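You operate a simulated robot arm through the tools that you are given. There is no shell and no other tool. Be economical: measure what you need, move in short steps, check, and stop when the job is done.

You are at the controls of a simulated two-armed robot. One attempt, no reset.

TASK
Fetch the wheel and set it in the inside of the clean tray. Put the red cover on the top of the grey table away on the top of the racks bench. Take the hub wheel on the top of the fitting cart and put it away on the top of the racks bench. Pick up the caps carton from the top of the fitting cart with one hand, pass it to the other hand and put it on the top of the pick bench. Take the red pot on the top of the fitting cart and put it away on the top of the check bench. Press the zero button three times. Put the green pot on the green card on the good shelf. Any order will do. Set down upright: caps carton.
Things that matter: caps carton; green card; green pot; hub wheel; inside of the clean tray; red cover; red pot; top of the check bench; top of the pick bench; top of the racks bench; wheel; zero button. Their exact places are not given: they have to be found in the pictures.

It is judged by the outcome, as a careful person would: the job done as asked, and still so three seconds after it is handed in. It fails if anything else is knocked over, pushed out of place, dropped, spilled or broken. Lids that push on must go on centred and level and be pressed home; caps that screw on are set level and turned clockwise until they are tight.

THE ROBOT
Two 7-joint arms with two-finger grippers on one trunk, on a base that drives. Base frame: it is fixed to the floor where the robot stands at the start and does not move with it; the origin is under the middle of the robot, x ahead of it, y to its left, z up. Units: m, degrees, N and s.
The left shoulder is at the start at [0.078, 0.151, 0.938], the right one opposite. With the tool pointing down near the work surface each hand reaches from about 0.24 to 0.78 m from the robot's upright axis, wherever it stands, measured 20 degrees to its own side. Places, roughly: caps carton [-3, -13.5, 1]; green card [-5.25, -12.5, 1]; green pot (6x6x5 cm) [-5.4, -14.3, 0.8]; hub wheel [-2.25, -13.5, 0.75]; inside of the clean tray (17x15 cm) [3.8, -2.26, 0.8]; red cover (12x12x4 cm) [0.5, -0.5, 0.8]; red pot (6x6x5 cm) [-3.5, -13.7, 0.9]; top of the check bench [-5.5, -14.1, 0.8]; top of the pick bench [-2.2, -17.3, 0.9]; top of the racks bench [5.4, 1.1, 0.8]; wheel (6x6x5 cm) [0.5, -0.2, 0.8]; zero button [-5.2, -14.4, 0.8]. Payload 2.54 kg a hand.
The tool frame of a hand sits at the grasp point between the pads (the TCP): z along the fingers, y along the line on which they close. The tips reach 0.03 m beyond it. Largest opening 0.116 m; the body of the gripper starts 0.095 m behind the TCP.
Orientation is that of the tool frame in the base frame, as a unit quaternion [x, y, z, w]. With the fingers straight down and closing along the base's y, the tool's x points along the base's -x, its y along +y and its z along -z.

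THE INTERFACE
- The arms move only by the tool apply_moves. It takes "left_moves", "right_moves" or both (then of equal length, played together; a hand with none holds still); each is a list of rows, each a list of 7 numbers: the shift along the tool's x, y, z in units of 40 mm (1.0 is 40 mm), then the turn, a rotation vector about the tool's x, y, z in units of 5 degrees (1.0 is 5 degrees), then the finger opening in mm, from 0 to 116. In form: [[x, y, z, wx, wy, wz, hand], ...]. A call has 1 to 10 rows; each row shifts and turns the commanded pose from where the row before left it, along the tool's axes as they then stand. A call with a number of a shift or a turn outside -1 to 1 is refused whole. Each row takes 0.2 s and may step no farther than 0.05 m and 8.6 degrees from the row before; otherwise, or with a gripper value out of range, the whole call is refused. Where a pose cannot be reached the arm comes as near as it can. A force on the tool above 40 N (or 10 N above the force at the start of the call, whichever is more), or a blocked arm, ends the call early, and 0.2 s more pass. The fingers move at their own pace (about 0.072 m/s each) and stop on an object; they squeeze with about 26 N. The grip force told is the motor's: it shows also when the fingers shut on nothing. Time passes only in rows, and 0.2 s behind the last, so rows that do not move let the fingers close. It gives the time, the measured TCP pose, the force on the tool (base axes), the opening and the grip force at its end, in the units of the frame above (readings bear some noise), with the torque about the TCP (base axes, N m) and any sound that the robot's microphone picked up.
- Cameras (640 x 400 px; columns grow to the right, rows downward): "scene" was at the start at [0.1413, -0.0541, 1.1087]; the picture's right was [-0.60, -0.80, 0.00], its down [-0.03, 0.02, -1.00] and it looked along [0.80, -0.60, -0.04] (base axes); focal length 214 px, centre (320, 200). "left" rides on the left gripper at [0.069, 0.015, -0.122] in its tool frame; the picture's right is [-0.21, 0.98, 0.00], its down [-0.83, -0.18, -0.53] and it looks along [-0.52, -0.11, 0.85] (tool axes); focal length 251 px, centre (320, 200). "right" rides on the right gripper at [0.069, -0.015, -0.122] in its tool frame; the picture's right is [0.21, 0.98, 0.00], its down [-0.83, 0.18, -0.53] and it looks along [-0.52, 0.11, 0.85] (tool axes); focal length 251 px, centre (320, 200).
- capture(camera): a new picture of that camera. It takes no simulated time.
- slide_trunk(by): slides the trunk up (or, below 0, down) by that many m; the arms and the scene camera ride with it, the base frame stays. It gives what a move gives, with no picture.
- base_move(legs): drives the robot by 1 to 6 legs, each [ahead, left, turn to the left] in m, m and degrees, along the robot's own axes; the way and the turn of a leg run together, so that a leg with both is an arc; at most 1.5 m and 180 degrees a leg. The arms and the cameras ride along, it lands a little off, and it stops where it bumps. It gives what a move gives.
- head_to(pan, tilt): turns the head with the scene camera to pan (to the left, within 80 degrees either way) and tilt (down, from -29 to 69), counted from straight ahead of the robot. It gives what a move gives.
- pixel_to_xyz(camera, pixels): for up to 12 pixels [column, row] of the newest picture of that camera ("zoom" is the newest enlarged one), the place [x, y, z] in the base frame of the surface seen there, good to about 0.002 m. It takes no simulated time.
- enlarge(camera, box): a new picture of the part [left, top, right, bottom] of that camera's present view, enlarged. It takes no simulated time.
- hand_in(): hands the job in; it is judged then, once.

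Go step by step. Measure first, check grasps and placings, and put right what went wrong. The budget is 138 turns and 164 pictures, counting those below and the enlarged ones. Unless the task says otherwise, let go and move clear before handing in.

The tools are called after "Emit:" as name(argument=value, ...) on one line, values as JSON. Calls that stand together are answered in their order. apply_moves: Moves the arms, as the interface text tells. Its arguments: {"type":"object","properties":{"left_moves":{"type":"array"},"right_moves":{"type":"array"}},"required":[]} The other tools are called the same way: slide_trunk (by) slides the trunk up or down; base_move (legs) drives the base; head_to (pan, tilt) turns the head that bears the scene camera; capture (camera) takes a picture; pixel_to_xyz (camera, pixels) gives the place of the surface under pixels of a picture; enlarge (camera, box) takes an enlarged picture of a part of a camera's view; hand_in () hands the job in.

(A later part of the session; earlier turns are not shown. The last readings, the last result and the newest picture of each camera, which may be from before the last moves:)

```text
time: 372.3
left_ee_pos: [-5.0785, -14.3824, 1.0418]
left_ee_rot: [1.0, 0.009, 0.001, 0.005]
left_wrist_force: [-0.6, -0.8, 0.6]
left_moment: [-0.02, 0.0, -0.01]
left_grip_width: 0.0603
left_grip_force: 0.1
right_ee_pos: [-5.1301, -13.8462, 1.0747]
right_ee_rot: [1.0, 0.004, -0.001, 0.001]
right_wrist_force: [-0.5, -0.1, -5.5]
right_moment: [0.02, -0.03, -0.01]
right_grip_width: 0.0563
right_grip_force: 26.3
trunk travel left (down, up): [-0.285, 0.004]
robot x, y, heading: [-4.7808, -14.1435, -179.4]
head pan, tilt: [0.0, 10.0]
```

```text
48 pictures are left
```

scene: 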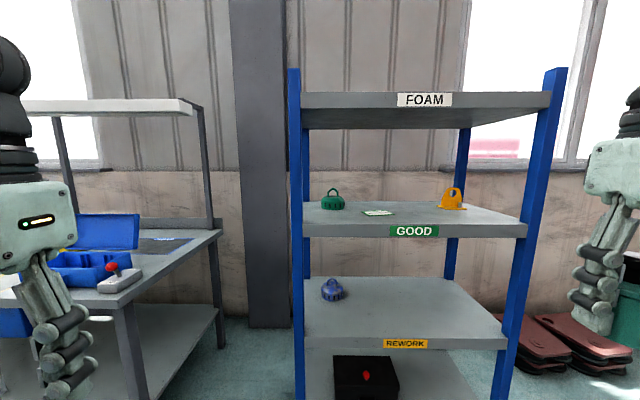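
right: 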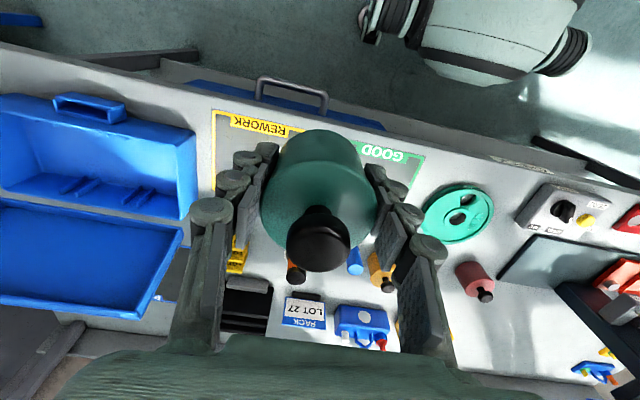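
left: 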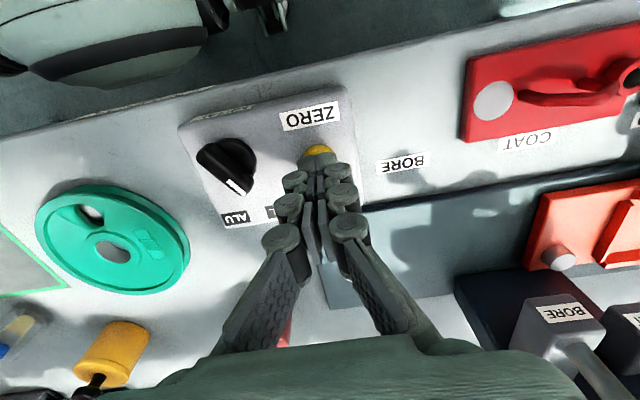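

Emit:
pixel_to_xyz(camera="right", pixels=[[382, 152], [410, 180], [240, 165], [355, 258], [300, 270], [270, 110], [230, 160]])

Emit:
apply_moves(right_moves=[[-0.75, 0.27, 0.5, 0, 0, 0, 30], [-0.75, 0.27, 0.5, 0, 0, 0, 30], [-0.75, 0.27, 0.5, 0, 0, 0, 30], [-0.75, 0.27, 0.5, 0, 0, 0, 30], [0, 0, 1, 0, 0, 0, 30], [0, 0, 1, 0, 0, 0, 30], [0, 0, 1, 0, 0, 0, 30]])

Emit:
capture(camera="right")

```text
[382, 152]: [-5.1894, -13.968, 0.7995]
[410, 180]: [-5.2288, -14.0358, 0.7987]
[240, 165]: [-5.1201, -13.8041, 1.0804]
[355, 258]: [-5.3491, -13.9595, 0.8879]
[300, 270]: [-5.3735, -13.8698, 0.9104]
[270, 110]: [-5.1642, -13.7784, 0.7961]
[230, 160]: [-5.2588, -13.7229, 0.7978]
```

```text
time: 373.9
left_ee_pos: [-5.0783, -14.382, 1.0421]
left_ee_rot: [1.0, 0.008, -0.001, 0.005]
left_wrist_force: [-1.1, 0.9, 0.0]
left_moment: [0.0, -0.04, 0.02]
left_grip_width: 0.0599
left_grip_force: 0.0
right_ee_pos: [-5.2485, -13.892, 0.8745]
right_ee_rot: [1.0, 0.004, -0.001, 0.001]
right_wrist_force: [0.0, 0.0, -6.3]
right_moment: [-0.01, -0.01, -0.02]
right_grip_width: 0.0567
right_grip_force: 25.4
trunk travel left (down, up): [-0.285, 0.004]
robot x, y, heading: [-4.7815, -14.1418, -178.9]
head pan, tilt: [0.0, 10.0]
```

```text
47 pictures are left
```

right: 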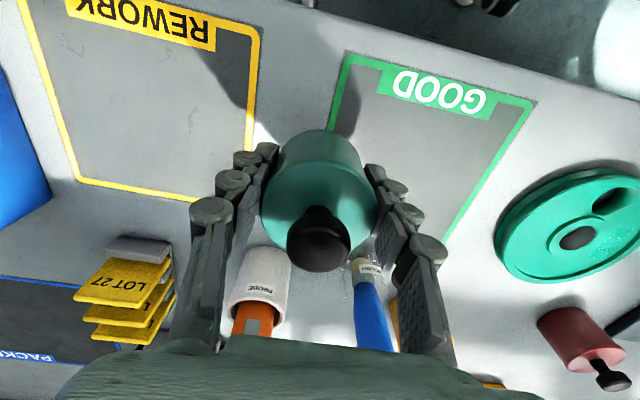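

I lower to contact, release, rise, and start pitching the hand.

Emit:
apply_moves(right_moves=[[0, 0, 0.8, 0, 0, 0, 30], [0, 0, 0.15, 0, 0, 0, 30], [0, 0, 0.05, 0, 0, 0, 30], [0, 0, 0, 0, 0, 0, 80], [0, 0, 0, 0, 0, 0, 80], [0, 0, -0.7, 0, 0, 0, 80], [0, 0, -1, 0, 0, 0, 80], [0, 0, -1, 0, 0, 0, 80], [1, 0, 0, 0, 0, 0, 80], [1, 0, 0, 0, 0, 0, 80]])

Emit:
apply_moves(right_moves=[[0.5, 0, 0, 0, -1, 0, 80], [0.5, 0, 0, 0, -1, 0, 80], [0.5, 0, 0, 0, -1, 0, 80], [0, 0, 0, 0, -1, 0, 80], [0, 0, 0, 0, -1, 0, 80], [0, 0, 0, 0, -1, 0, 80], [0, 0, 0, 0, -1, 0, 80], [0, 0, 0, 0, -1, 0, 80], [0, 0, 0, 0, -1, 0, 80], [0, 0, 0, 0, -1, 0, 80]])

Emit:
capture(camera="right")

Emit:
capture(camera="scene")

```text
time: 376.1
left_ee_pos: [-5.0766, -14.3835, 1.0424]
left_ee_rot: [1.0, 0.007, -0.001, 0.006]
left_wrist_force: [0.3, -0.3, 1.1]
left_moment: [0.0, 0.01, 0.03]
left_grip_width: 0.0597
left_grip_force: 0.0
right_ee_pos: [-5.1651, -13.8924, 0.9438]
right_ee_rot: [1.0, 0.004, -0.002, 0.001]
right_wrist_force: [-0.8, -0.5, 0.2]
right_moment: [0.0, 0.0, 0.0]
right_grip_width: 0.08
right_grip_force: 0.1
trunk travel left (down, up): [-0.285, 0.004]
robot x, y, heading: [-4.7791, -14.1379, -179.1]
head pan, tilt: [0.0, 10.0]
```

```text
time: 378.3
left_ee_pos: [-5.0761, -14.3818, 1.042]
left_ee_rot: [1.0, 0.008, 0.0, 0.005]
left_wrist_force: [-0.4, 0.3, 0.7]
left_moment: [-0.01, 0.03, 0.0]
left_grip_width: 0.0602
left_grip_force: 0.1
right_ee_pos: [-5.2427, -13.8527, 1.0278]
right_ee_rot: [0.905, 0.003, -0.424, 0.002]
right_wrist_force: [0.0, -0.9, -0.2]
right_moment: [0.0, 0.0, -0.01]
right_grip_width: 0.0799
right_grip_force: 0.0
right hand out of reach, approached as far as the arm can: row 3, 4, 5, 6, 7, 8, 9, 10
trunk travel left (down, up): [-0.285, 0.004]
robot x, y, heading: [-4.775, -14.1398, -178.9]
head pan, tilt: [0.0, 10.0]
```

```text
46 pictures are left
```

right: 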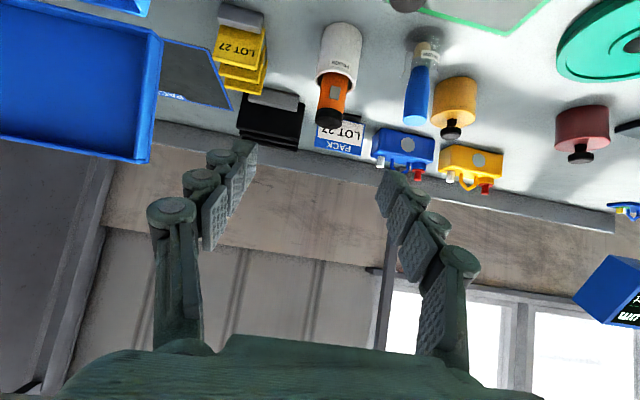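

```text
45 pictures are left
```

scene: 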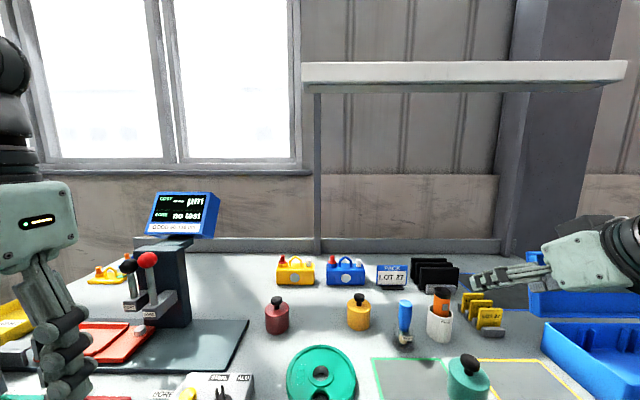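

The pot stands in place and the hand is pitched by 50°. I back the base off 0.25 m so the pitched arm has room, then move to a pre-grasp.

Emit:
base_move(legs=[[-0.25, 0, 0]])

Emit:
apply_moves(right_moves=[[-0.06, 0.2, 1, 0, 0, 0, 82], [-0.06, 0.2, 1, 0, 0, 0, 82], [-0.06, 0.2, 1, 0, 0, 0, 82], [-0.06, 0.2, 1, 0, 0, 0, 82], [-0.06, 0.18, 1, 0, 0, 0, 82]])

Emit:
capture(camera="right")

Emit:
head_to(pan=-15, tilt=22)

Emit:
capture(camera="scene")

```text
time: 380.1
left_ee_pos: [-4.8277, -14.378, 1.0432]
left_ee_rot: [1.0, 0.006, -0.001, 0.005]
left_wrist_force: [-0.1, 0.3, 0.7]
left_moment: [0.0, 0.02, 0.0]
left_grip_width: 0.06
left_grip_force: 0.1
right_ee_pos: [-4.99, -13.8476, 1.0275]
right_ee_rot: [0.906, 0.002, -0.423, 0.002]
right_wrist_force: [0.7, -0.5, 0.1]
right_moment: [0.02, -0.02, -0.01]
right_grip_width: 0.0799
right_grip_force: 0.1
trunk travel left (down, up): [-0.285, 0.004]
robot x, y, heading: [-4.5261, -14.1401, -179.4]
head pan, tilt: [0.0, 10.0]
```

```text
time: 381.3
left_ee_pos: [-4.8278, -14.3779, 1.0423]
left_ee_rot: [1.0, 0.006, -0.001, 0.006]
left_wrist_force: [-0.3, -1.0, 1.0]
left_moment: [0.04, -0.02, -0.01]
left_grip_width: 0.0597
left_grip_force: 0.1
right_ee_pos: [-5.1495, -13.89, 0.9067]
right_ee_rot: [0.906, 0.002, -0.423, 0.002]
right_wrist_force: [-0.3, 0.0, -0.2]
right_moment: [0.01, -0.01, 0.0]
right_grip_width: 0.0819
right_grip_force: 0.0
trunk travel left (down, up): [-0.285, 0.004]
robot x, y, heading: [-4.526, -14.1388, -179.5]
head pan, tilt: [0.0, 10.0]
```

```text
44 pictures are left
```

right: 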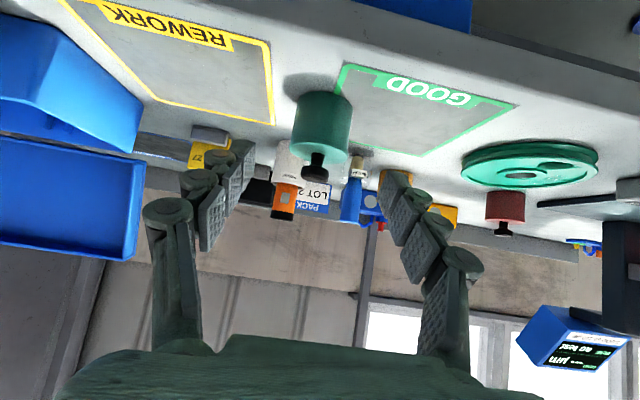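

```text
time: 382.1
left_ee_pos: [-4.8267, -14.3779, 1.0417]
left_ee_rot: [1.0, 0.006, 0.0, 0.006]
left_wrist_force: [-0.2, -0.1, 0.1]
left_moment: [0.01, -0.05, 0.0]
left_grip_width: 0.06
left_grip_force: 0.1
right_ee_pos: [-5.1477, -13.8891, 0.9069]
right_ee_rot: [0.906, 0.002, -0.424, 0.002]
right_wrist_force: [0.9, 0.5, 0.7]
right_moment: [0.02, 0.03, 0.01]
right_grip_width: 0.082
right_grip_force: 0.0
trunk travel left (down, up): [-0.285, 0.004]
robot x, y, heading: [-4.5284, -14.1387, -179.4]
head pan, tilt: [-15.0, 22.0]
```

```text
43 pictures are left
```

scene: 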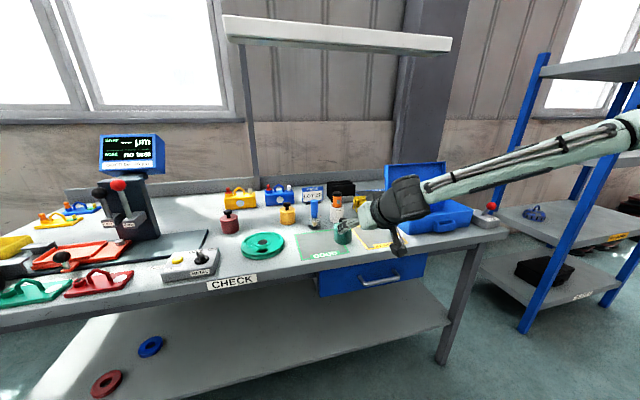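

Good line-up. I measure the pot precisely from the right camera.

Emit:
pixel_to_xyz(camera="right", pixels=[[318, 172], [295, 145], [348, 148], [322, 120], [322, 100], [300, 110], [345, 112]])

```text
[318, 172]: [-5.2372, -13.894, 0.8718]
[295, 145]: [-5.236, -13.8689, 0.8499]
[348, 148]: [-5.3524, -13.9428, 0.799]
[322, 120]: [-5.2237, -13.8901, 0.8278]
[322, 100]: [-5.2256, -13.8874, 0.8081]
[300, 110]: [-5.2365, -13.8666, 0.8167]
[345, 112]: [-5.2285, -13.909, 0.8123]
```

Pot centre is (-5.251,-13.892). I advance along the fingers to (-5.250,-13.892,0.832) and close.

Emit:
apply_moves(right_moves=[[-0.05, 0.08, 0.79, 0, 0, 0, 82], [-0.05, 0, 0.79, 0, 0, 0, 82], [-0.05, 0, 0.79, 0, 0, 0, 82], [-0.05, 0, 0.79, 0, 0, 0, 82], [0, 0, 0, 0, 0, 0, 30], [0, 0, 0, 0, 0, 0, 30], [0, 0, 0, 0, 0, 0, 30]])

Emit:
capture(camera="right")

```text
time: 383.7
left_ee_pos: [-4.8273, -14.3773, 1.0431]
left_ee_rot: [1.0, 0.006, 0.0, 0.004]
left_wrist_force: [0.1, -0.3, 0.5]
left_moment: [0.0, 0.0, -0.01]
left_grip_width: 0.0601
left_grip_force: 0.1
right_ee_pos: [-5.2536, -13.8902, 0.8311]
right_ee_rot: [0.906, 0.002, -0.424, 0.002]
right_wrist_force: [-2.3, -2.1, 0.7]
right_moment: [0.07, -0.19, -0.05]
right_grip_width: 0.0564
right_grip_force: 25.9
trunk travel left (down, up): [-0.285, 0.004]
robot x, y, heading: [-4.5259, -14.1393, -179.7]
head pan, tilt: [-15.0, 22.0]
```

```text
42 pictures are left
```

right: 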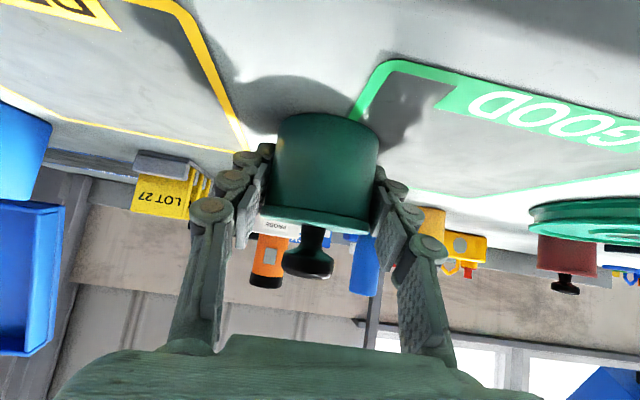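

Gripped with the pot upright. I lift straight up 0.2 m and draw back a little.

Emit:
apply_moves(right_moves=[[-0.38, 0, -0.32, 0, 0, 0, 30], [-0.766, 0, -0.643, 0, 0, 0, 30], [-0.766, 0, -0.643, 0, 0, 0, 30], [-0.766, 0, -0.643, 0, 0, 0, 30], [-0.766, 0, -0.643, 0, 0, 0, 30], [-0.766, 0, -0.643, 0, 0, 0, 30], [0.32, 0, -0.38, 0, 0, 0, 30], [0.643, 0, -0.766, 0, 0, 0, 30], [0.643, 0, -0.766, 0, 0, 0, 30]])

Emit:
base_move(legs=[[0, -1.45, 0]])

Emit:
capture(camera="right")

Emit:
capture(camera="scene")

```text
time: 385.7
left_ee_pos: [-4.8258, -14.3776, 1.0423]
left_ee_rot: [1.0, 0.006, 0.0, 0.006]
left_wrist_force: [-0.6, 0.7, -0.1]
left_moment: [-0.01, -0.01, 0.01]
left_grip_width: 0.0601
left_grip_force: 0.1
right_ee_pos: [-5.1507, -13.8893, 1.0526]
right_ee_rot: [0.906, 0.002, -0.424, 0.003]
right_wrist_force: [0.2, 0.3, -7.3]
right_moment: [0.0, 0.01, -0.03]
right_grip_width: 0.0566
right_grip_force: 25.7
trunk travel left (down, up): [-0.285, 0.004]
robot x, y, heading: [-4.5244, -14.1357, -179.4]
head pan, tilt: [-15.0, 22.0]
```

```text
time: 400.0
left_ee_pos: [-4.8406, -12.9076, 1.0423]
left_ee_rot: [1.0, 0.006, 0.0, 0.006]
left_wrist_force: [-1.1, -0.6, 0.6]
left_moment: [-0.02, 0.04, 0.01]
left_grip_width: 0.0598
left_grip_force: 0.1
right_ee_pos: [-5.1667, -12.4187, 1.0515]
right_ee_rot: [0.906, 0.001, -0.423, 0.002]
right_wrist_force: [-0.9, 0.6, -6.5]
right_moment: [0.01, 0.0, -0.03]
right_grip_width: 0.0564
right_grip_force: 26.3
trunk travel left (down, up): [-0.285, 0.004]
robot x, y, heading: [-4.5408, -12.6667, -179.5]
head pan, tilt: [-15.0, 22.0]
```

```text
41 pictures are left
```

right: 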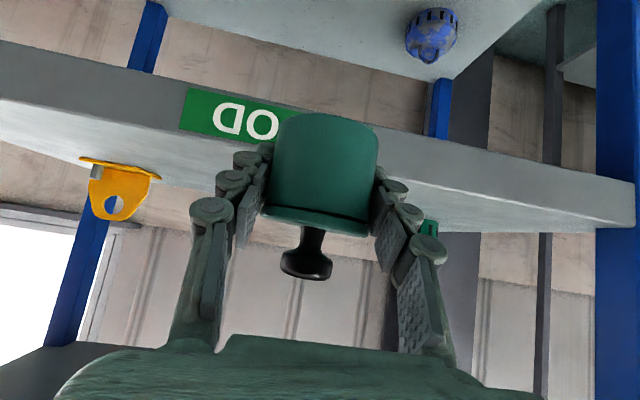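

```text
40 pictures are left
```

scene: 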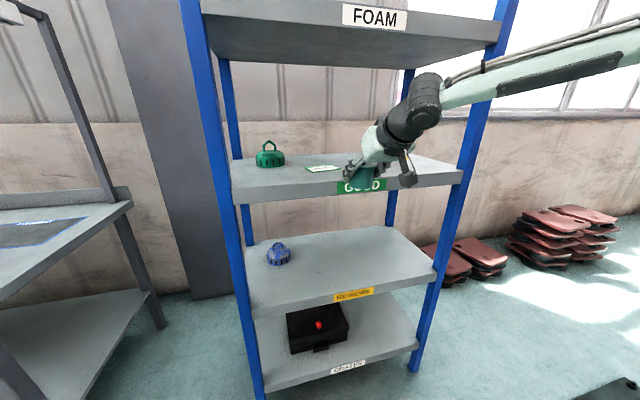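

The pot is in front of the GOOD shelf, level with it. I raise it 5 cm first and measure the card again.

Emit:
apply_moves(right_moves=[[-0.766, 0, -0.643, 0, 0, 0, 30], [-0.3, 0, -0.25, 0, 0, 0, 30]])

Emit:
enlarge(camera="scene", box=[230, 110, 480, 230])

Emit:
pixel_to_xyz(camera="scene", pixels=[[322, 168], [305, 167], [340, 168], [322, 165], [322, 172], [310, 171], [337, 165], [270, 158], [385, 80], [350, 40]])

```text
time: 400.6
left_ee_pos: [-4.8421, -12.9064, 1.043]
left_ee_rot: [1.0, 0.006, 0.0, 0.005]
left_wrist_force: [0.1, -0.7, 0.6]
left_moment: [-0.01, 0.0, 0.01]
left_grip_width: 0.0599
left_grip_force: 0.0
right_ee_pos: [-5.1657, -12.4198, 1.1065]
right_ee_rot: [0.907, 0.001, -0.422, 0.001]
right_wrist_force: [0.5, 0.3, -6.0]
right_moment: [0.0, 0.02, -0.01]
right_grip_width: 0.0563
right_grip_force: 26.1
trunk travel left (down, up): [-0.285, 0.004]
robot x, y, heading: [-4.5403, -12.6715, -179.6]
head pan, tilt: [-15.0, 22.0]
```

```text
2.56 times, centred on (355, 170) of scene
```

zoom: 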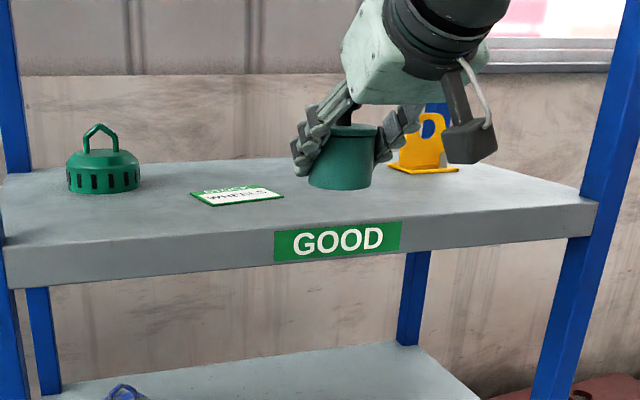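

```text
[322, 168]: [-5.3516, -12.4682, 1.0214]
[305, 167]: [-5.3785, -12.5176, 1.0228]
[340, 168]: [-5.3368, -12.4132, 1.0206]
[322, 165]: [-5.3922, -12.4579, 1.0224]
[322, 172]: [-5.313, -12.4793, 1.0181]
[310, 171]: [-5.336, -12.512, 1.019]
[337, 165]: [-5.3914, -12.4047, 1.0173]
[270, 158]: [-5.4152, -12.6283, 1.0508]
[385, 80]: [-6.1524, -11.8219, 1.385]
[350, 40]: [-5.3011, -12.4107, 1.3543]
```

Emit:
pixel_to_xyz(camera="zoom", pixels=[[194, 194], [219, 205], [281, 196], [257, 187], [237, 196]])

Emit:
enlarge(camera="scene", box=[296, 155, 346, 180])

```text
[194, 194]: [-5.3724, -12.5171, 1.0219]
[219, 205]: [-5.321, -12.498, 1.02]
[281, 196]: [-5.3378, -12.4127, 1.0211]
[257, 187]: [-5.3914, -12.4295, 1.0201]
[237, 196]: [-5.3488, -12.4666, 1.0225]
```

```text
12.80 times, centred on (321, 168) of scene
```

zoom: 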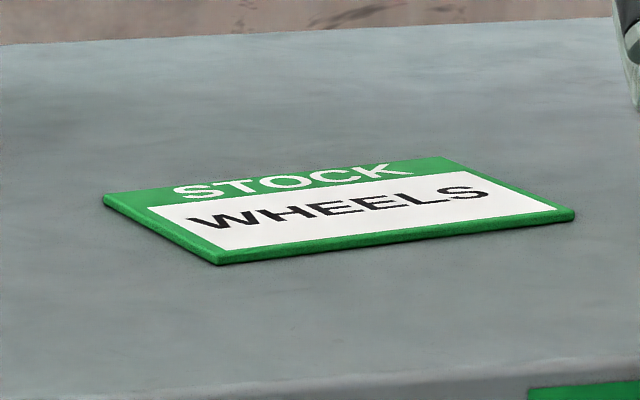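

The green card's centre is (-5.356,-12.464). I drive 0.15 m ahead and then adjust by arm.

Emit:
base_move(legs=[[0.15, 0, 0]])

Emit:
apply_moves(right_moves=[[0, 0.55, 0, 0, 0, 0, 30], [0, 0.55, 0, 0, 0, 0, 30], [-0.31, 0, 0.37, 0, 0, 0, 30], [-0.31, 0, 0.37, 0, 0, 0, 30]])

Emit:
capture(camera="scene")

Emit:
capture(camera="right")

```text
time: 401.9
left_ee_pos: [-4.9935, -12.9098, 1.0421]
left_ee_rot: [1.0, 0.006, 0.0, 0.005]
left_wrist_force: [0.1, -0.3, 0.6]
left_moment: [-0.01, -0.04, -0.01]
left_grip_width: 0.0599
left_grip_force: 0.1
right_ee_pos: [-5.3185, -12.4218, 1.1073]
right_ee_rot: [0.907, 0.002, -0.422, 0.002]
right_wrist_force: [0.1, -0.6, -6.1]
right_moment: [0.0, 0.0, 0.02]
right_grip_width: 0.0565
right_grip_force: 26.1
trunk travel left (down, up): [-0.285, 0.004]
robot x, y, heading: [-4.6913, -12.6703, -179.4]
head pan, tilt: [-15.0, 22.0]
```

```text
time: 402.9
left_ee_pos: [-4.993, -12.9083, 1.0424]
left_ee_rot: [1.0, 0.005, -0.001, 0.005]
left_wrist_force: [-0.9, 0.6, -0.6]
left_moment: [-0.01, -0.03, 0.01]
left_grip_width: 0.0601
left_grip_force: 0.0
right_ee_pos: [-5.3538, -12.465, 1.105]
right_ee_rot: [0.907, 0.002, -0.422, 0.002]
right_wrist_force: [0.0, 0.2, -6.4]
right_moment: [-0.01, 0.0, 0.03]
right_grip_width: 0.0564
right_grip_force: 26.2
trunk travel left (down, up): [-0.285, 0.004]
robot x, y, heading: [-4.6917, -12.6677, -179.7]
head pan, tilt: [-15.0, 22.0]
```

```text
37 pictures are left
```

scene: 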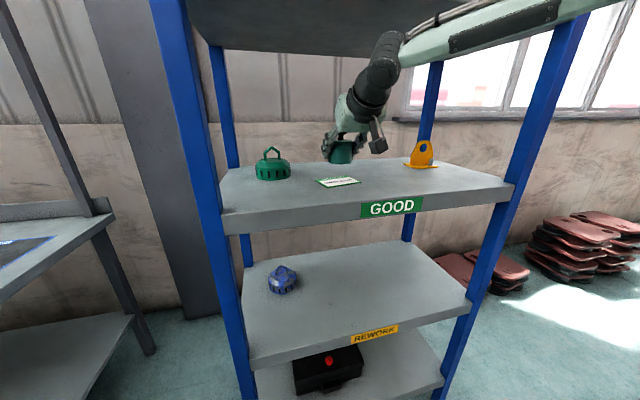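

```text
36 pictures are left
```

right: 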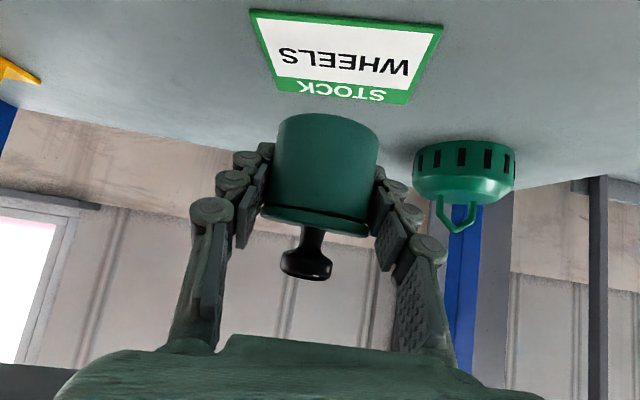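

The pot is over the card. I lower straight down to contact at about z 1.054.

Emit:
apply_moves(right_moves=[[0.5, 0.02, 0.42, 0, 0, 0, 30], [0.38, 0, 0.32, 0, 0, 0, 30], [0.05, 0, 0.04, 0, 0, 0, 30], [0.04, 0, 0.03, 0, 0, 0, 30]])

Emit:
capture(camera="right")

```text
time: 403.9
left_ee_pos: [-4.9922, -12.9094, 1.0418]
left_ee_rot: [1.0, 0.006, -0.001, 0.005]
left_wrist_force: [0.1, 0.5, -0.5]
left_moment: [-0.02, 0.0, 0.0]
left_grip_width: 0.0599
left_grip_force: 0.0
right_ee_pos: [-5.3554, -12.4673, 1.0574]
right_ee_rot: [0.907, 0.001, -0.422, 0.001]
right_wrist_force: [0.9, -0.3, -7.0]
right_moment: [0.0, -0.02, -0.02]
right_grip_width: 0.0563
right_grip_force: 26.2
trunk travel left (down, up): [-0.285, 0.004]
robot x, y, heading: [-4.692, -12.6704, -179.2]
head pan, tilt: [-15.0, 22.0]
```

```text
35 pictures are left
```

right: 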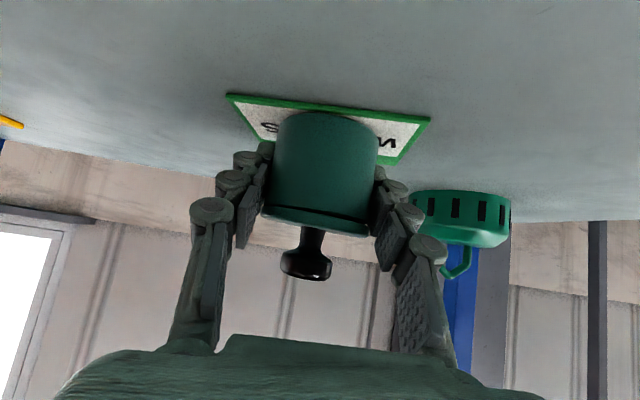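

Emit:
apply_moves(right_moves=[[0.04, 0, 0.033, 0, 0, 0, 30], [0.04, 0, 0.033, 0, 0, 0, 30]])

```text
time: 404.5
left_ee_pos: [-4.9902, -12.9083, 1.0426]
left_ee_rot: [1.0, 0.006, 0.0, 0.005]
left_wrist_force: [-0.2, -0.2, 0.0]
left_moment: [-0.01, -0.01, 0.01]
left_grip_width: 0.0598
left_grip_force: 0.1
right_ee_pos: [-5.3545, -12.4666, 1.0539]
right_ee_rot: [0.905, 0.001, -0.425, 0.002]
right_wrist_force: [-0.7, -0.3, -0.7]
right_moment: [-0.05, 0.05, 0.0]
right_grip_width: 0.0564
right_grip_force: 26.4
trunk travel left (down, up): [-0.285, 0.004]
robot x, y, heading: [-4.6905, -12.6713, -179.3]
head pan, tilt: [-15.0, 22.0]
```

The weight now rests on the card. I open and withdraw backward.

Emit:
apply_moves(right_moves=[[0, 0, 0, 0, 0, 0, 78], [0, 0, 0, 0, 0, 0, 78], [0, 0, -0.6, 0, 0, 0, 78], [0, 0, -1, 0, 0, 0, 78], [0.5, 0, -0.85, 0, 0, 0, 78], [0.643, 0, -0.766, 0, 0, 0, 78]])

Emit:
base_move(legs=[[-0.35, 0, 0]])

Emit:
enlarge(camera="scene", box=[220, 100, 520, 290])

```text
time: 405.9
left_ee_pos: [-4.9912, -12.9093, 1.042]
left_ee_rot: [1.0, 0.006, -0.001, 0.005]
left_wrist_force: [-0.2, 0.2, -0.1]
left_moment: [-0.03, 0.05, -0.02]
left_grip_width: 0.0601
left_grip_force: 0.0
right_ee_pos: [-5.2255, -12.4664, 1.1017]
right_ee_rot: [0.906, 0.001, -0.423, 0.001]
right_wrist_force: [0.4, -0.3, 0.2]
right_moment: [-0.01, 0.0, 0.01]
right_grip_width: 0.0779
right_grip_force: 0.1
trunk travel left (down, up): [-0.285, 0.004]
robot x, y, heading: [-4.6916, -12.6727, -179.4]
head pan, tilt: [-15.0, 22.0]
```

```text
time: 408.2
left_ee_pos: [-4.6433, -12.9055, 1.0415]
left_ee_rot: [1.0, 0.005, -0.001, 0.005]
left_wrist_force: [-0.6, -0.5, 0.2]
left_moment: [0.02, 0.0, 0.01]
left_grip_width: 0.0599
left_grip_force: 0.0
right_ee_pos: [-4.8782, -12.461, 1.1013]
right_ee_rot: [0.906, 0.0, -0.423, 0.001]
right_wrist_force: [0.4, -0.9, -0.5]
right_moment: [0.0, 0.02, -0.01]
right_grip_width: 0.078
right_grip_force: 0.1
trunk travel left (down, up): [-0.285, 0.004]
robot x, y, heading: [-4.346, -12.6687, -179.9]
head pan, tilt: [-15.0, 22.0]
```

```text
2.11 times, centred on (370, 195) of scene
```

zoom: 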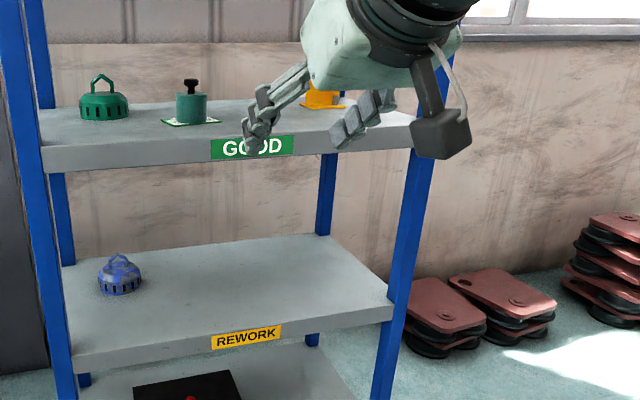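

The green pot stands on the green card. I bring the right hand back to vertical, then drive along the cart's other side toward the carton.

Emit:
apply_moves(right_moves=[[0, 0, 0, 0, 1, 0, 78], [0, 0, 0, 0, 1, 0, 78], [0, 0, 0, 0, 1, 0, 78], [0, 0, 0, 0, 1, 0, 78], [0, 0, 0, 0, 1, 0, 78], [0, 0, 0, 0, 1, 0, 78], [0, 0, 0, 0, 1, 0, 78], [0, 0, 0, 0, 1, 0, 78], [0, 0, 0, 0, 1, 0, 78], [0, 0, 0, 0, 1, 0, 78]])

Emit:
base_move(legs=[[-0.65, -0.1, 0], [-0.65, 0, 0], [0, 0, 90]])

Emit:
head_to(pan=0, tilt=25)

Emit:
capture(camera="scene")

```text
time: 410.4
left_ee_pos: [-4.644, -12.9045, 1.0423]
left_ee_rot: [1.0, 0.005, 0.0, 0.005]
left_wrist_force: [0.0, 0.2, 0.3]
left_moment: [-0.01, -0.05, 0.02]
left_grip_width: 0.06
left_grip_force: 0.0
right_ee_pos: [-4.8807, -12.461, 1.1008]
right_ee_rot: [1.0, 0.001, 0.0, 0.001]
right_wrist_force: [0.0, 0.0, -0.2]
right_moment: [-0.01, 0.0, 0.0]
right_grip_width: 0.078
right_grip_force: 0.1
trunk travel left (down, up): [-0.285, 0.004]
robot x, y, heading: [-4.3454, -12.6669, -179.7]
head pan, tilt: [-15.0, 22.0]
```

```text
time: 421.2
left_ee_pos: [-2.8066, -12.8369, 1.0423]
left_ee_rot: [0.694, 0.72, 0.004, 0.003]
left_wrist_force: [0.0, 0.6, 0.6]
left_moment: [-0.02, -0.06, 0.0]
left_grip_width: 0.0598
left_grip_force: 0.1
right_ee_pos: [-3.2438, -13.086, 1.1014]
right_ee_rot: [0.696, 0.718, 0.0, 0.0]
right_wrist_force: [-0.7, 0.6, -0.2]
right_moment: [-0.01, -0.01, 0.01]
right_grip_width: 0.0782
right_grip_force: 0.0
trunk travel left (down, up): [-0.285, 0.004]
robot x, y, heading: [-3.0519, -12.5448, -88.1]
head pan, tilt: [-15.0, 22.0]
```

```text
time: 421.9
left_ee_pos: [-2.8072, -12.8387, 1.0417]
left_ee_rot: [0.693, 0.721, 0.003, 0.004]
left_wrist_force: [0.2, 0.3, 0.1]
left_moment: [0.0, -0.01, -0.02]
left_grip_width: 0.06
left_grip_force: 0.0
right_ee_pos: [-3.244, -13.085, 1.1015]
right_ee_rot: [0.697, 0.717, 0.001, 0.001]
right_wrist_force: [-0.8, -0.2, -0.3]
right_moment: [-0.02, 0.0, 0.01]
right_grip_width: 0.078
right_grip_force: 0.1
trunk travel left (down, up): [-0.285, 0.004]
robot x, y, heading: [-3.0518, -12.545, -87.9]
head pan, tilt: [0.0, 25.0]
```

```text
33 pictures are left
```

scene: 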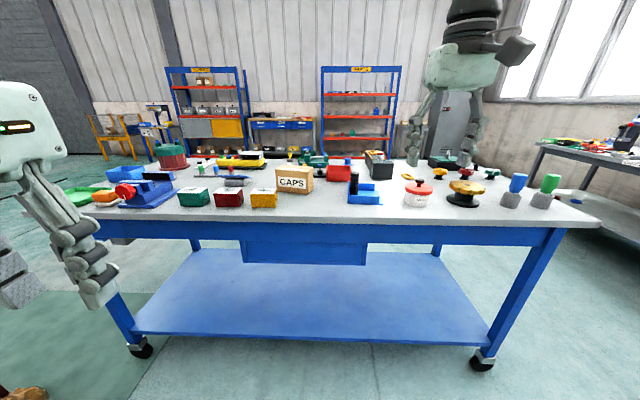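

The carton at (295,180) is now near this side. I measure its corners and the cart edge.

Emit:
enlarge(camera="scene", box=[235, 140, 395, 240])

Emit:
pixel_to_xyz(camera="scene", pixels=[[278, 178], [306, 181], [312, 170], [281, 168], [296, 172], [293, 192], [310, 185], [300, 222], [300, 215], [263, 190], [355, 175]])

```text
4.00 times, centred on (315, 190) of scene
```

zoom: 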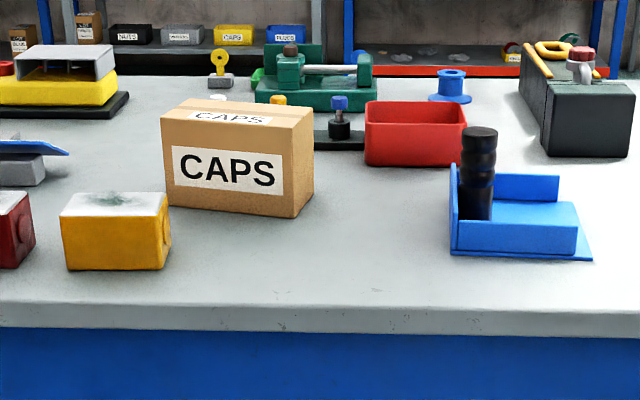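

```text
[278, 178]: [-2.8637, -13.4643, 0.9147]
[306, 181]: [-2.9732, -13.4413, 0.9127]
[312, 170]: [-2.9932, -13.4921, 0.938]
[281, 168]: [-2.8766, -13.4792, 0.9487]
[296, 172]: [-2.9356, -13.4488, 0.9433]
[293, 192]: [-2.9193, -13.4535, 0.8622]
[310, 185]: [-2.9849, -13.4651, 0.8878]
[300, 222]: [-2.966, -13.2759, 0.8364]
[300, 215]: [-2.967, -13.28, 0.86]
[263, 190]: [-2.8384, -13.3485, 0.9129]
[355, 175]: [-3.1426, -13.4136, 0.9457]
```

The carton is centred at (-2.922,-13.487), 0.12 x 0.068 x 0.09, turned by 12°. I drive up to the cart and start turning the right hand so it closes across the carton's depth.

Emit:
base_move(legs=[[0.39, 0.2, -2.0]])

Emit:
apply_moves(right_moves=[[0, 0, 0, 0, 0, -1, 100], [0, 0, 0, 0, 0, -1, 100], [0, 0, 0, 0, 0, -1, 100], [0, 0, 0, 0, 0, -1, 100], [0, 0, 0, 0, 0, -1, 100], [0, 0, 0, 0, 0, -1, 100], [0, 0, 0, 0, 0, -1, 100], [0, 0, 0, 0, 0, -1, 100], [0, 0, 0, 0, 0, -1, 100], [0, 0, 0, 0, 0, -1, 100]])

Emit:
apply_moves(right_moves=[[0, 0, 0, 0, 0, -1, 100], [0, 0, 0, 0, 0, -1, 100], [0, 0, 0, 0, 0, -1, 100], [0, 0, 0, 0, 0, -1, 100], [0, 0, 0, 0, 0, -1, 100], [0, 0, 0, 0, 0, -0.6, 100], [0, 0, 0, 0, -1, 0, 100], [0, 0, 0, 0, -1, 0, 100], [0, 0, 0, 0, -1, 0, 100]])

Emit:
capture(camera="scene")

```text
time: 424.6
left_ee_pos: [-2.6128, -13.226, 1.0417]
left_ee_rot: [0.706, 0.708, 0.003, 0.003]
left_wrist_force: [0.1, 0.2, 0.0]
left_moment: [-0.01, 0.02, -0.03]
left_grip_width: 0.0598
left_grip_force: 0.1
right_ee_pos: [-3.0571, -13.4579, 1.1011]
right_ee_rot: [0.709, 0.705, 0.001, 0.001]
right_wrist_force: [-1.1, -0.3, 0.7]
right_moment: [0.04, 0.0, -0.01]
right_grip_width: 0.0781
right_grip_force: 0.1
trunk travel left (down, up): [-0.285, 0.004]
robot x, y, heading: [-2.8508, -12.92, -90.1]
head pan, tilt: [0.0, 25.0]
```

```text
time: 426.8
left_ee_pos: [-2.6128, -13.2253, 1.0408]
left_ee_rot: [0.706, 0.708, 0.004, 0.004]
left_wrist_force: [0.0, 0.4, -0.8]
left_moment: [0.01, 0.0, 0.0]
left_grip_width: 0.0599
left_grip_force: 0.1
right_ee_pos: [-3.058, -13.4576, 1.1008]
right_ee_rot: [0.344, 0.939, 0.0, 0.001]
right_wrist_force: [0.7, 0.1, -0.5]
right_moment: [-0.02, -0.01, 0.01]
right_grip_width: 0.0999
right_grip_force: 0.1
trunk travel left (down, up): [-0.285, 0.004]
robot x, y, heading: [-2.8471, -12.9238, -90.0]
head pan, tilt: [0.0, 25.0]
```

```text
time: 428.8
left_ee_pos: [-2.6125, -13.2252, 1.0423]
left_ee_rot: [0.706, 0.709, 0.004, 0.003]
left_wrist_force: [0.5, -0.4, 0.7]
left_moment: [0.02, -0.03, -0.02]
left_grip_width: 0.0601
left_grip_force: 0.1
right_ee_pos: [-3.0574, -13.4578, 1.1014]
right_ee_rot: [0.106, 0.985, -0.015, 0.132]
right_wrist_force: [0.4, -1.0, -0.4]
right_moment: [-0.04, 0.0, -0.04]
right_grip_width: 0.1
right_grip_force: 0.1
trunk travel left (down, up): [-0.285, 0.004]
robot x, y, heading: [-2.852, -12.9217, -90.0]
head pan, tilt: [0.0, 25.0]
```

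```text
31 pictures are left
```

scene: 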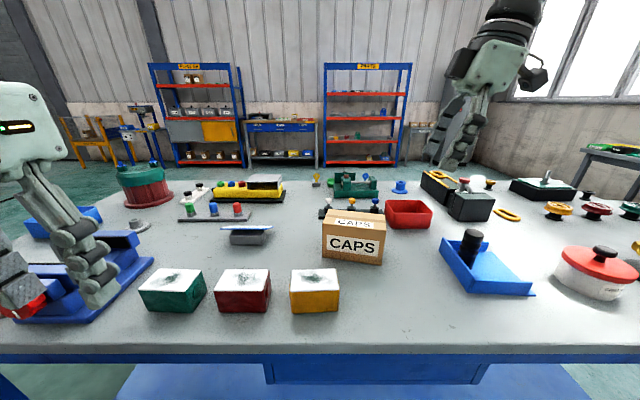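

The right hand is turned and tilted outward as wanted. I move to the pre-grasp above the carton's -X half.

Emit:
apply_moves(right_moves=[[-0.46, 0, 0.73, 0, 0, 0, 100], [-0.46, 0, 0.73, 0, 0, 0, 100], [-0.46, 0, 0.73, 0, 0, 0, 100], [0, 0, 0.5, 0, 0, 0, 100]])

Emit:
enlarge(camera="scene", box=[280, 100, 480, 280])

Emit:
capture(camera="right")

```text
time: 429.8
left_ee_pos: [-2.6124, -13.2257, 1.0415]
left_ee_rot: [0.705, 0.709, 0.004, 0.003]
left_wrist_force: [-0.6, -0.3, -0.2]
left_moment: [0.02, -0.01, 0.01]
left_grip_width: 0.0603
left_grip_force: 0.0
right_ee_pos: [-2.9778, -13.476, 1.0115]
right_ee_rot: [0.107, 0.985, -0.014, 0.132]
right_wrist_force: [0.2, 0.2, 0.6]
right_moment: [-0.01, 0.0, -0.04]
right_grip_width: 0.0999
right_grip_force: 0.2
trunk travel left (down, up): [-0.285, 0.004]
robot x, y, heading: [-2.8451, -12.9179, -90.0]
head pan, tilt: [0.0, 25.0]
```

```text
2.22 times, centred on (380, 190) of scene
```

zoom: 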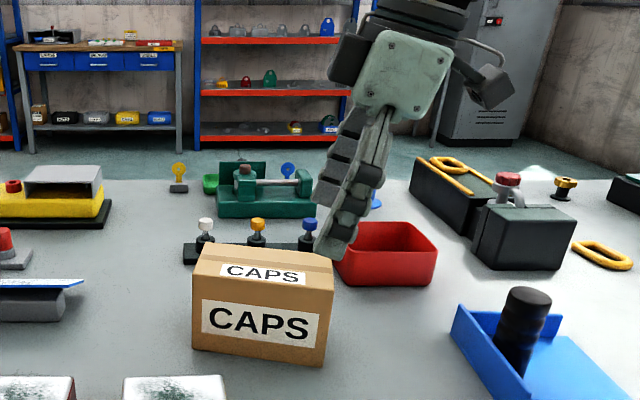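

```text
29 pictures are left
```

right: 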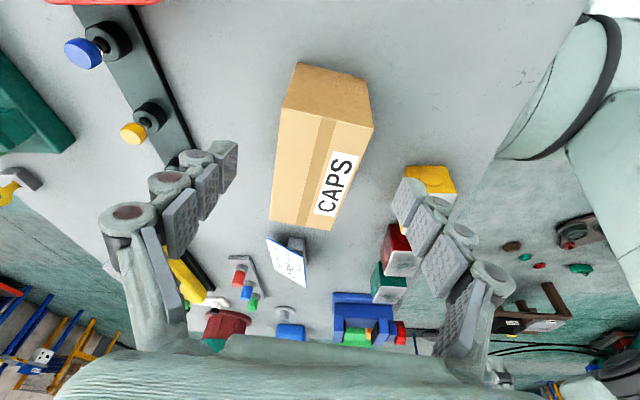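

Aligned. I advance along the fingers to z≈0.925 and close on the carton.

Emit:
apply_moves(right_moves=[[0, 0, 0.75, 0, 0, 0, 100], [0, 0, 0.75, 0, 0, 0, 100], [0, 0, 0.75, 0, 0, 0, 100], [0, 0, 0, 0, 0, 0, 50], [0, 0, 0, 0, 0, 0, 50], [0, 0, 0, 0, 0, 0, 50]])

```text
time: 431.2
left_ee_pos: [-2.612, -13.2249, 1.0407]
left_ee_rot: [0.706, 0.708, 0.004, 0.003]
left_wrist_force: [-0.2, -0.3, -0.6]
left_moment: [-0.03, -0.02, 0.05]
left_grip_width: 0.0602
left_grip_force: 0.0
right_ee_pos: [-2.9546, -13.4814, 0.9259]
right_ee_rot: [0.106, 0.986, -0.013, 0.131]
right_wrist_force: [-0.3, 0.6, 0.2]
right_moment: [0.06, -0.22, 0.0]
right_grip_width: 0.0675
right_grip_force: 26.2
trunk travel left (down, up): [-0.285, 0.004]
robot x, y, heading: [-2.845, -12.924, -90.1]
head pan, tilt: [0.0, 25.0]
```

The carton is gripped at 0.0675. I lift it, draw it in front, and at the same time turn the left hand toward its own grip orientation.

Emit:
apply_moves(right_moves=[[-0.13, 0, -0.48, 0, 0, 0, 50], [-0.263, 0, -0.963, 0, 0, 0, 50], [-0.263, 0, -0.963, 0, 0, 0, 50], [-0.263, 0, -0.963, 0, 0, 0, 50], [-0.263, 0, -0.963, 0, 0, 0, 50], [-0.31, 0.78, 0.085, 0, 0, 0, 50], [-0.31, 0.78, 0.085, 0, 0, 0, 50], [-0.31, 0.78, 0.085, 0, 0, 0, 50], [-0.31, 0.78, 0.085, 0, 0, 0, 50], [0, 0, 0, 0, 0, 0, 50]], left_moves=[[0, 0.3, -1, 0, 0, 1, 100], [0, 0, -1, 0, 0, 1, 100], [0, 0, 0, 0, 0, 1, 100], [0, 0, 0, 0, 0, 1, 100], [0, 0, 0, 0, 0, 1, 100], [0, 0, 0, 0, 0, 1, 100], [0, 0, 0, 0, 0, 1, 100], [0, 0, 0, 0, 0, 1, 100], [0, 0, 0, 0, 0, 1, 100], [0, 0, 0, 0, 0, 1, 100]])

Emit:
apply_moves(left_moves=[[0, 0, 0, 0, 0, 1, 100], [0, 0, 0, 0, 0, 1, 100], [0, 0, 0, 0, 0, 1, 100], [0, 0, 0, 0, 0, 1, 100], [0, 0, 0, 0, 0, 1, 100], [0, 0, 0, 0, 0, 1, 100], [0, 0, 0, 0, 0, 1, 100], [0, 0, 0, 0, 0, 1, 100], [0, 0, 0, 0, 0, 1, 100], [0, 0, 0, 0, 0, 1, 100]])

Emit:
apply_moves(left_moves=[[0, 0, 0, 0, 0, 0.4, 100], [0, 0, 0, 0, -1, 0, 100], [0, 0, 0, 0, -1, 0, 100], [0, 0, 0, 0, -1, 0, 100]])

Emit:
capture(camera="scene")

```text
time: 433.4
left_ee_pos: [-2.601, -13.2239, 1.1227]
left_ee_rot: [0.939, 0.343, 0.004, 0.003]
left_wrist_force: [-0.8, 0.2, -0.7]
left_moment: [-0.02, 0.01, 0.01]
left_grip_width: 0.1003
left_grip_force: 0.0
right_ee_pos: [-2.8769, -13.3673, 1.1051]
right_ee_rot: [0.106, 0.986, -0.014, 0.131]
right_wrist_force: [0.0, 0.2, -4.5]
right_moment: [0.05, 0.1, 0.03]
right_grip_width: 0.0677
right_grip_force: 26.1
trunk travel left (down, up): [-0.285, 0.004]
robot x, y, heading: [-2.8475, -12.9204, -90.1]
head pan, tilt: [0.0, 25.0]
```

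```text
time: 435.6
left_ee_pos: [-2.6954, -13.1663, 1.0782]
left_ee_rot: [0.996, -0.085, 0.003, -0.002]
left_wrist_force: [0.5, 0.4, -0.1]
left_moment: [0.0, -0.01, 0.0]
left_grip_width: 0.1001
left_grip_force: 0.0
left hand out of reach, approached as far as the arm can: row 3, 4, 5, 6, 7, 8, 9, 10
right_ee_pos: [-2.8767, -13.368, 1.1043]
right_ee_rot: [0.107, 0.986, -0.014, 0.13]
right_wrist_force: [0.1, -0.3, -3.8]
right_moment: [0.03, 0.1, -0.02]
right_grip_width: 0.0676
right_grip_force: 26.4
trunk travel left (down, up): [-0.285, 0.004]
robot x, y, heading: [-2.8482, -12.9176, -90.2]
head pan, tilt: [0.0, 25.0]
```

```text
time: 436.6
left_ee_pos: [-2.6989, -13.1626, 1.0765]
left_ee_rot: [0.987, -0.102, -0.126, -0.013]
left_wrist_force: [0.1, 0.4, 0.4]
left_moment: [0.02, 0.0, -0.02]
left_grip_width: 0.1001
left_grip_force: 0.1
left hand out of reach, approached as far as the arm can: row 1
right_ee_pos: [-2.8767, -13.3683, 1.1051]
right_ee_rot: [0.106, 0.986, -0.015, 0.131]
right_wrist_force: [-0.2, -0.4, -4.5]
right_moment: [0.01, 0.12, 0.01]
right_grip_width: 0.0677
right_grip_force: 26.3
trunk travel left (down, up): [-0.285, 0.004]
robot x, y, heading: [-2.8493, -12.9215, -89.8]
head pan, tilt: [0.0, 25.0]
```

```text
28 pictures are left
```

scene: 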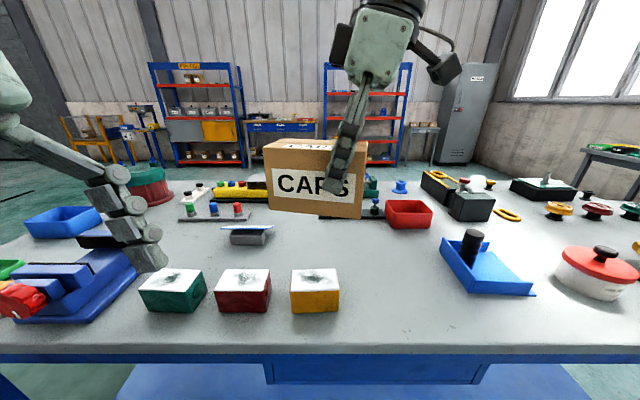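

The carton (about 4 N) hangs level in the right hand, and the left hand has the mirrored orientation. I bring the left hand beside the carton's +X end, fingers straddling its line.

Emit:
apply_moves(left_moves=[[0.167, 0.99, -0.167, 0, 0, 0, 100], [0.167, 0.99, -0.167, 0, 0, 0, 100], [0.167, 0.99, -0.167, 0, 0, 0, 100], [0.167, 0.99, -0.167, 0, 0, 0, 100], [0.167, 0.99, -0.167, 0, 0, 0, 100], [0.167, 0.99, -0.167, 0, 0, 0, 100]])

Emit:
capture(camera="left")

Emit:
capture(camera="scene")

```text
time: 438.0
left_ee_pos: [-2.7955, -13.2341, 1.0856]
left_ee_rot: [0.987, -0.1, -0.125, -0.013]
left_wrist_force: [-0.3, -0.1, -0.2]
left_moment: [0.01, -0.02, -0.02]
left_grip_width: 0.1001
left_grip_force: 0.0
left hand out of reach, approached as far as the arm can: row 1, 2, 3, 4, 5, 6
right_ee_pos: [-2.8775, -13.3675, 1.1053]
right_ee_rot: [0.107, 0.985, -0.014, 0.131]
right_wrist_force: [-1.5, -0.5, -4.2]
right_moment: [0.06, 0.11, -0.01]
right_grip_width: 0.0675
right_grip_force: 26.5
trunk travel left (down, up): [-0.285, 0.004]
robot x, y, heading: [-2.8479, -12.9232, -89.9]
head pan, tilt: [0.0, 25.0]
```

```text
27 pictures are left
```

left: 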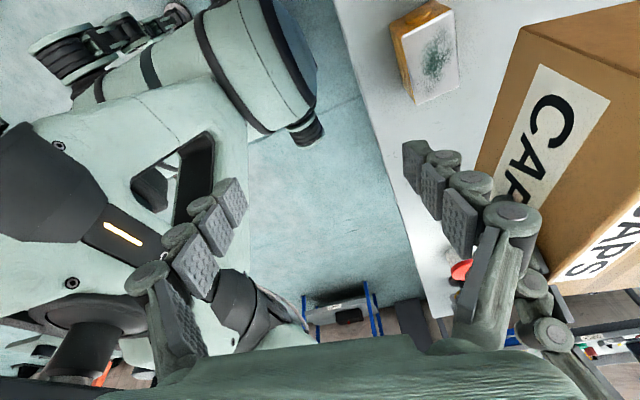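

```text
26 pictures are left
```

scene: 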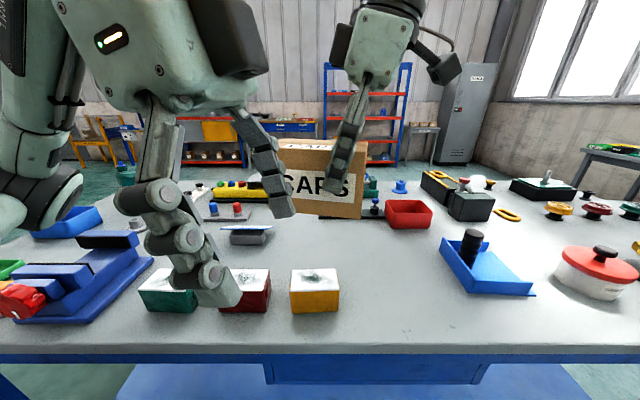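

The left wrist hits a yaw limit at +102°. I turn the carton 12° (right hand) and the left hand back 12°, so both need 90°, then bring the left up and over.

Emit:
apply_moves(right_moves=[[0, 0, 0, -0.21, 0, -0.77, 50], [0, 0, 0, -0.21, 0, -0.77, 50], [0, 0, 0, -0.21, 0, -0.77, 50], [0, 0, 0, 0, 0, 0, 50], [0, 0, 0, 0, 0, 0, 50], [0, 0, 0, 0, 0, 0, 50], [0, 0, 0, 0, 0, 0, 50], [0, 0, 0, 0, 0, 0, 50]], left_moves=[[0, 0, 0, -0.2, 0, -0.78, 100], [0, 0, 0, -0.2, 0, -0.78, 100], [0, 0, 0, -0.2, 0, -0.78, 100], [-0.2, 0, -0.78, 0, 0, 0, 100], [-0.2, 0, -0.78, 0, 0, 0, 100], [-0.2, 0, -0.78, 0, 0, 0, 100], [-0.2, 0, -0.78, 0, 0, 0, 100], [0.28, 0, -0.07, 0, 0, 0, 100]])

```text
time: 439.8
left_ee_pos: [-2.7799, -13.2341, 1.2159]
left_ee_rot: [0.992, 0.003, -0.126, -0.001]
left_wrist_force: [0.6, -0.8, 0.2]
left_moment: [0.01, 0.01, -0.02]
left_grip_width: 0.1001
left_grip_force: 0.1
right_ee_pos: [-2.8765, -13.3684, 1.1044]
right_ee_rot: [0.003, 0.991, 0.0, 0.131]
right_wrist_force: [0.2, -0.4, -3.6]
right_moment: [0.01, 0.12, -0.02]
right_grip_width: 0.0673
right_grip_force: 25.4
trunk travel left (down, up): [-0.285, 0.004]
robot x, y, heading: [-2.8513, -12.9253, -90.1]
head pan, tilt: [0.0, 25.0]
```

Both moved as commanded. Now the left goes out over the carton's +X half.

Emit:
apply_moves(left_moves=[[0, 0.84, 0, 0, 0, 0, 100], [0, 0.84, 0, 0, 0, 0, 100], [0, 0.84, 0, 0, 0, 0, 100], [0, 0.84, 0, 0, 0, 0, 100]])

Emit:
capture(camera="left")

```text
time: 440.8
left_ee_pos: [-2.822, -13.2823, 1.1711]
left_ee_rot: [0.992, 0.004, -0.126, 0.001]
left_wrist_force: [0.3, -0.9, -1.1]
left_moment: [-0.01, 0.02, 0.02]
left_grip_width: 0.0998
left_grip_force: 0.0
left hand out of reach, approached as far as the arm can: row 1, 2, 3, 4
right_ee_pos: [-2.8781, -13.3674, 1.104]
right_ee_rot: [0.004, 0.991, 0.001, 0.131]
right_wrist_force: [-0.3, 0.0, -3.2]
right_moment: [-0.01, 0.13, -0.06]
right_grip_width: 0.0673
right_grip_force: 26.2
trunk travel left (down, up): [-0.285, 0.004]
robot x, y, heading: [-2.8483, -12.9231, -89.9]
head pan, tilt: [0.0, 25.0]
```

```text
25 pictures are left
```

left: 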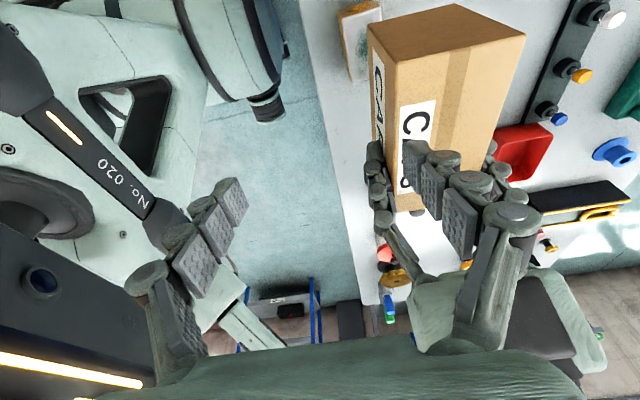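

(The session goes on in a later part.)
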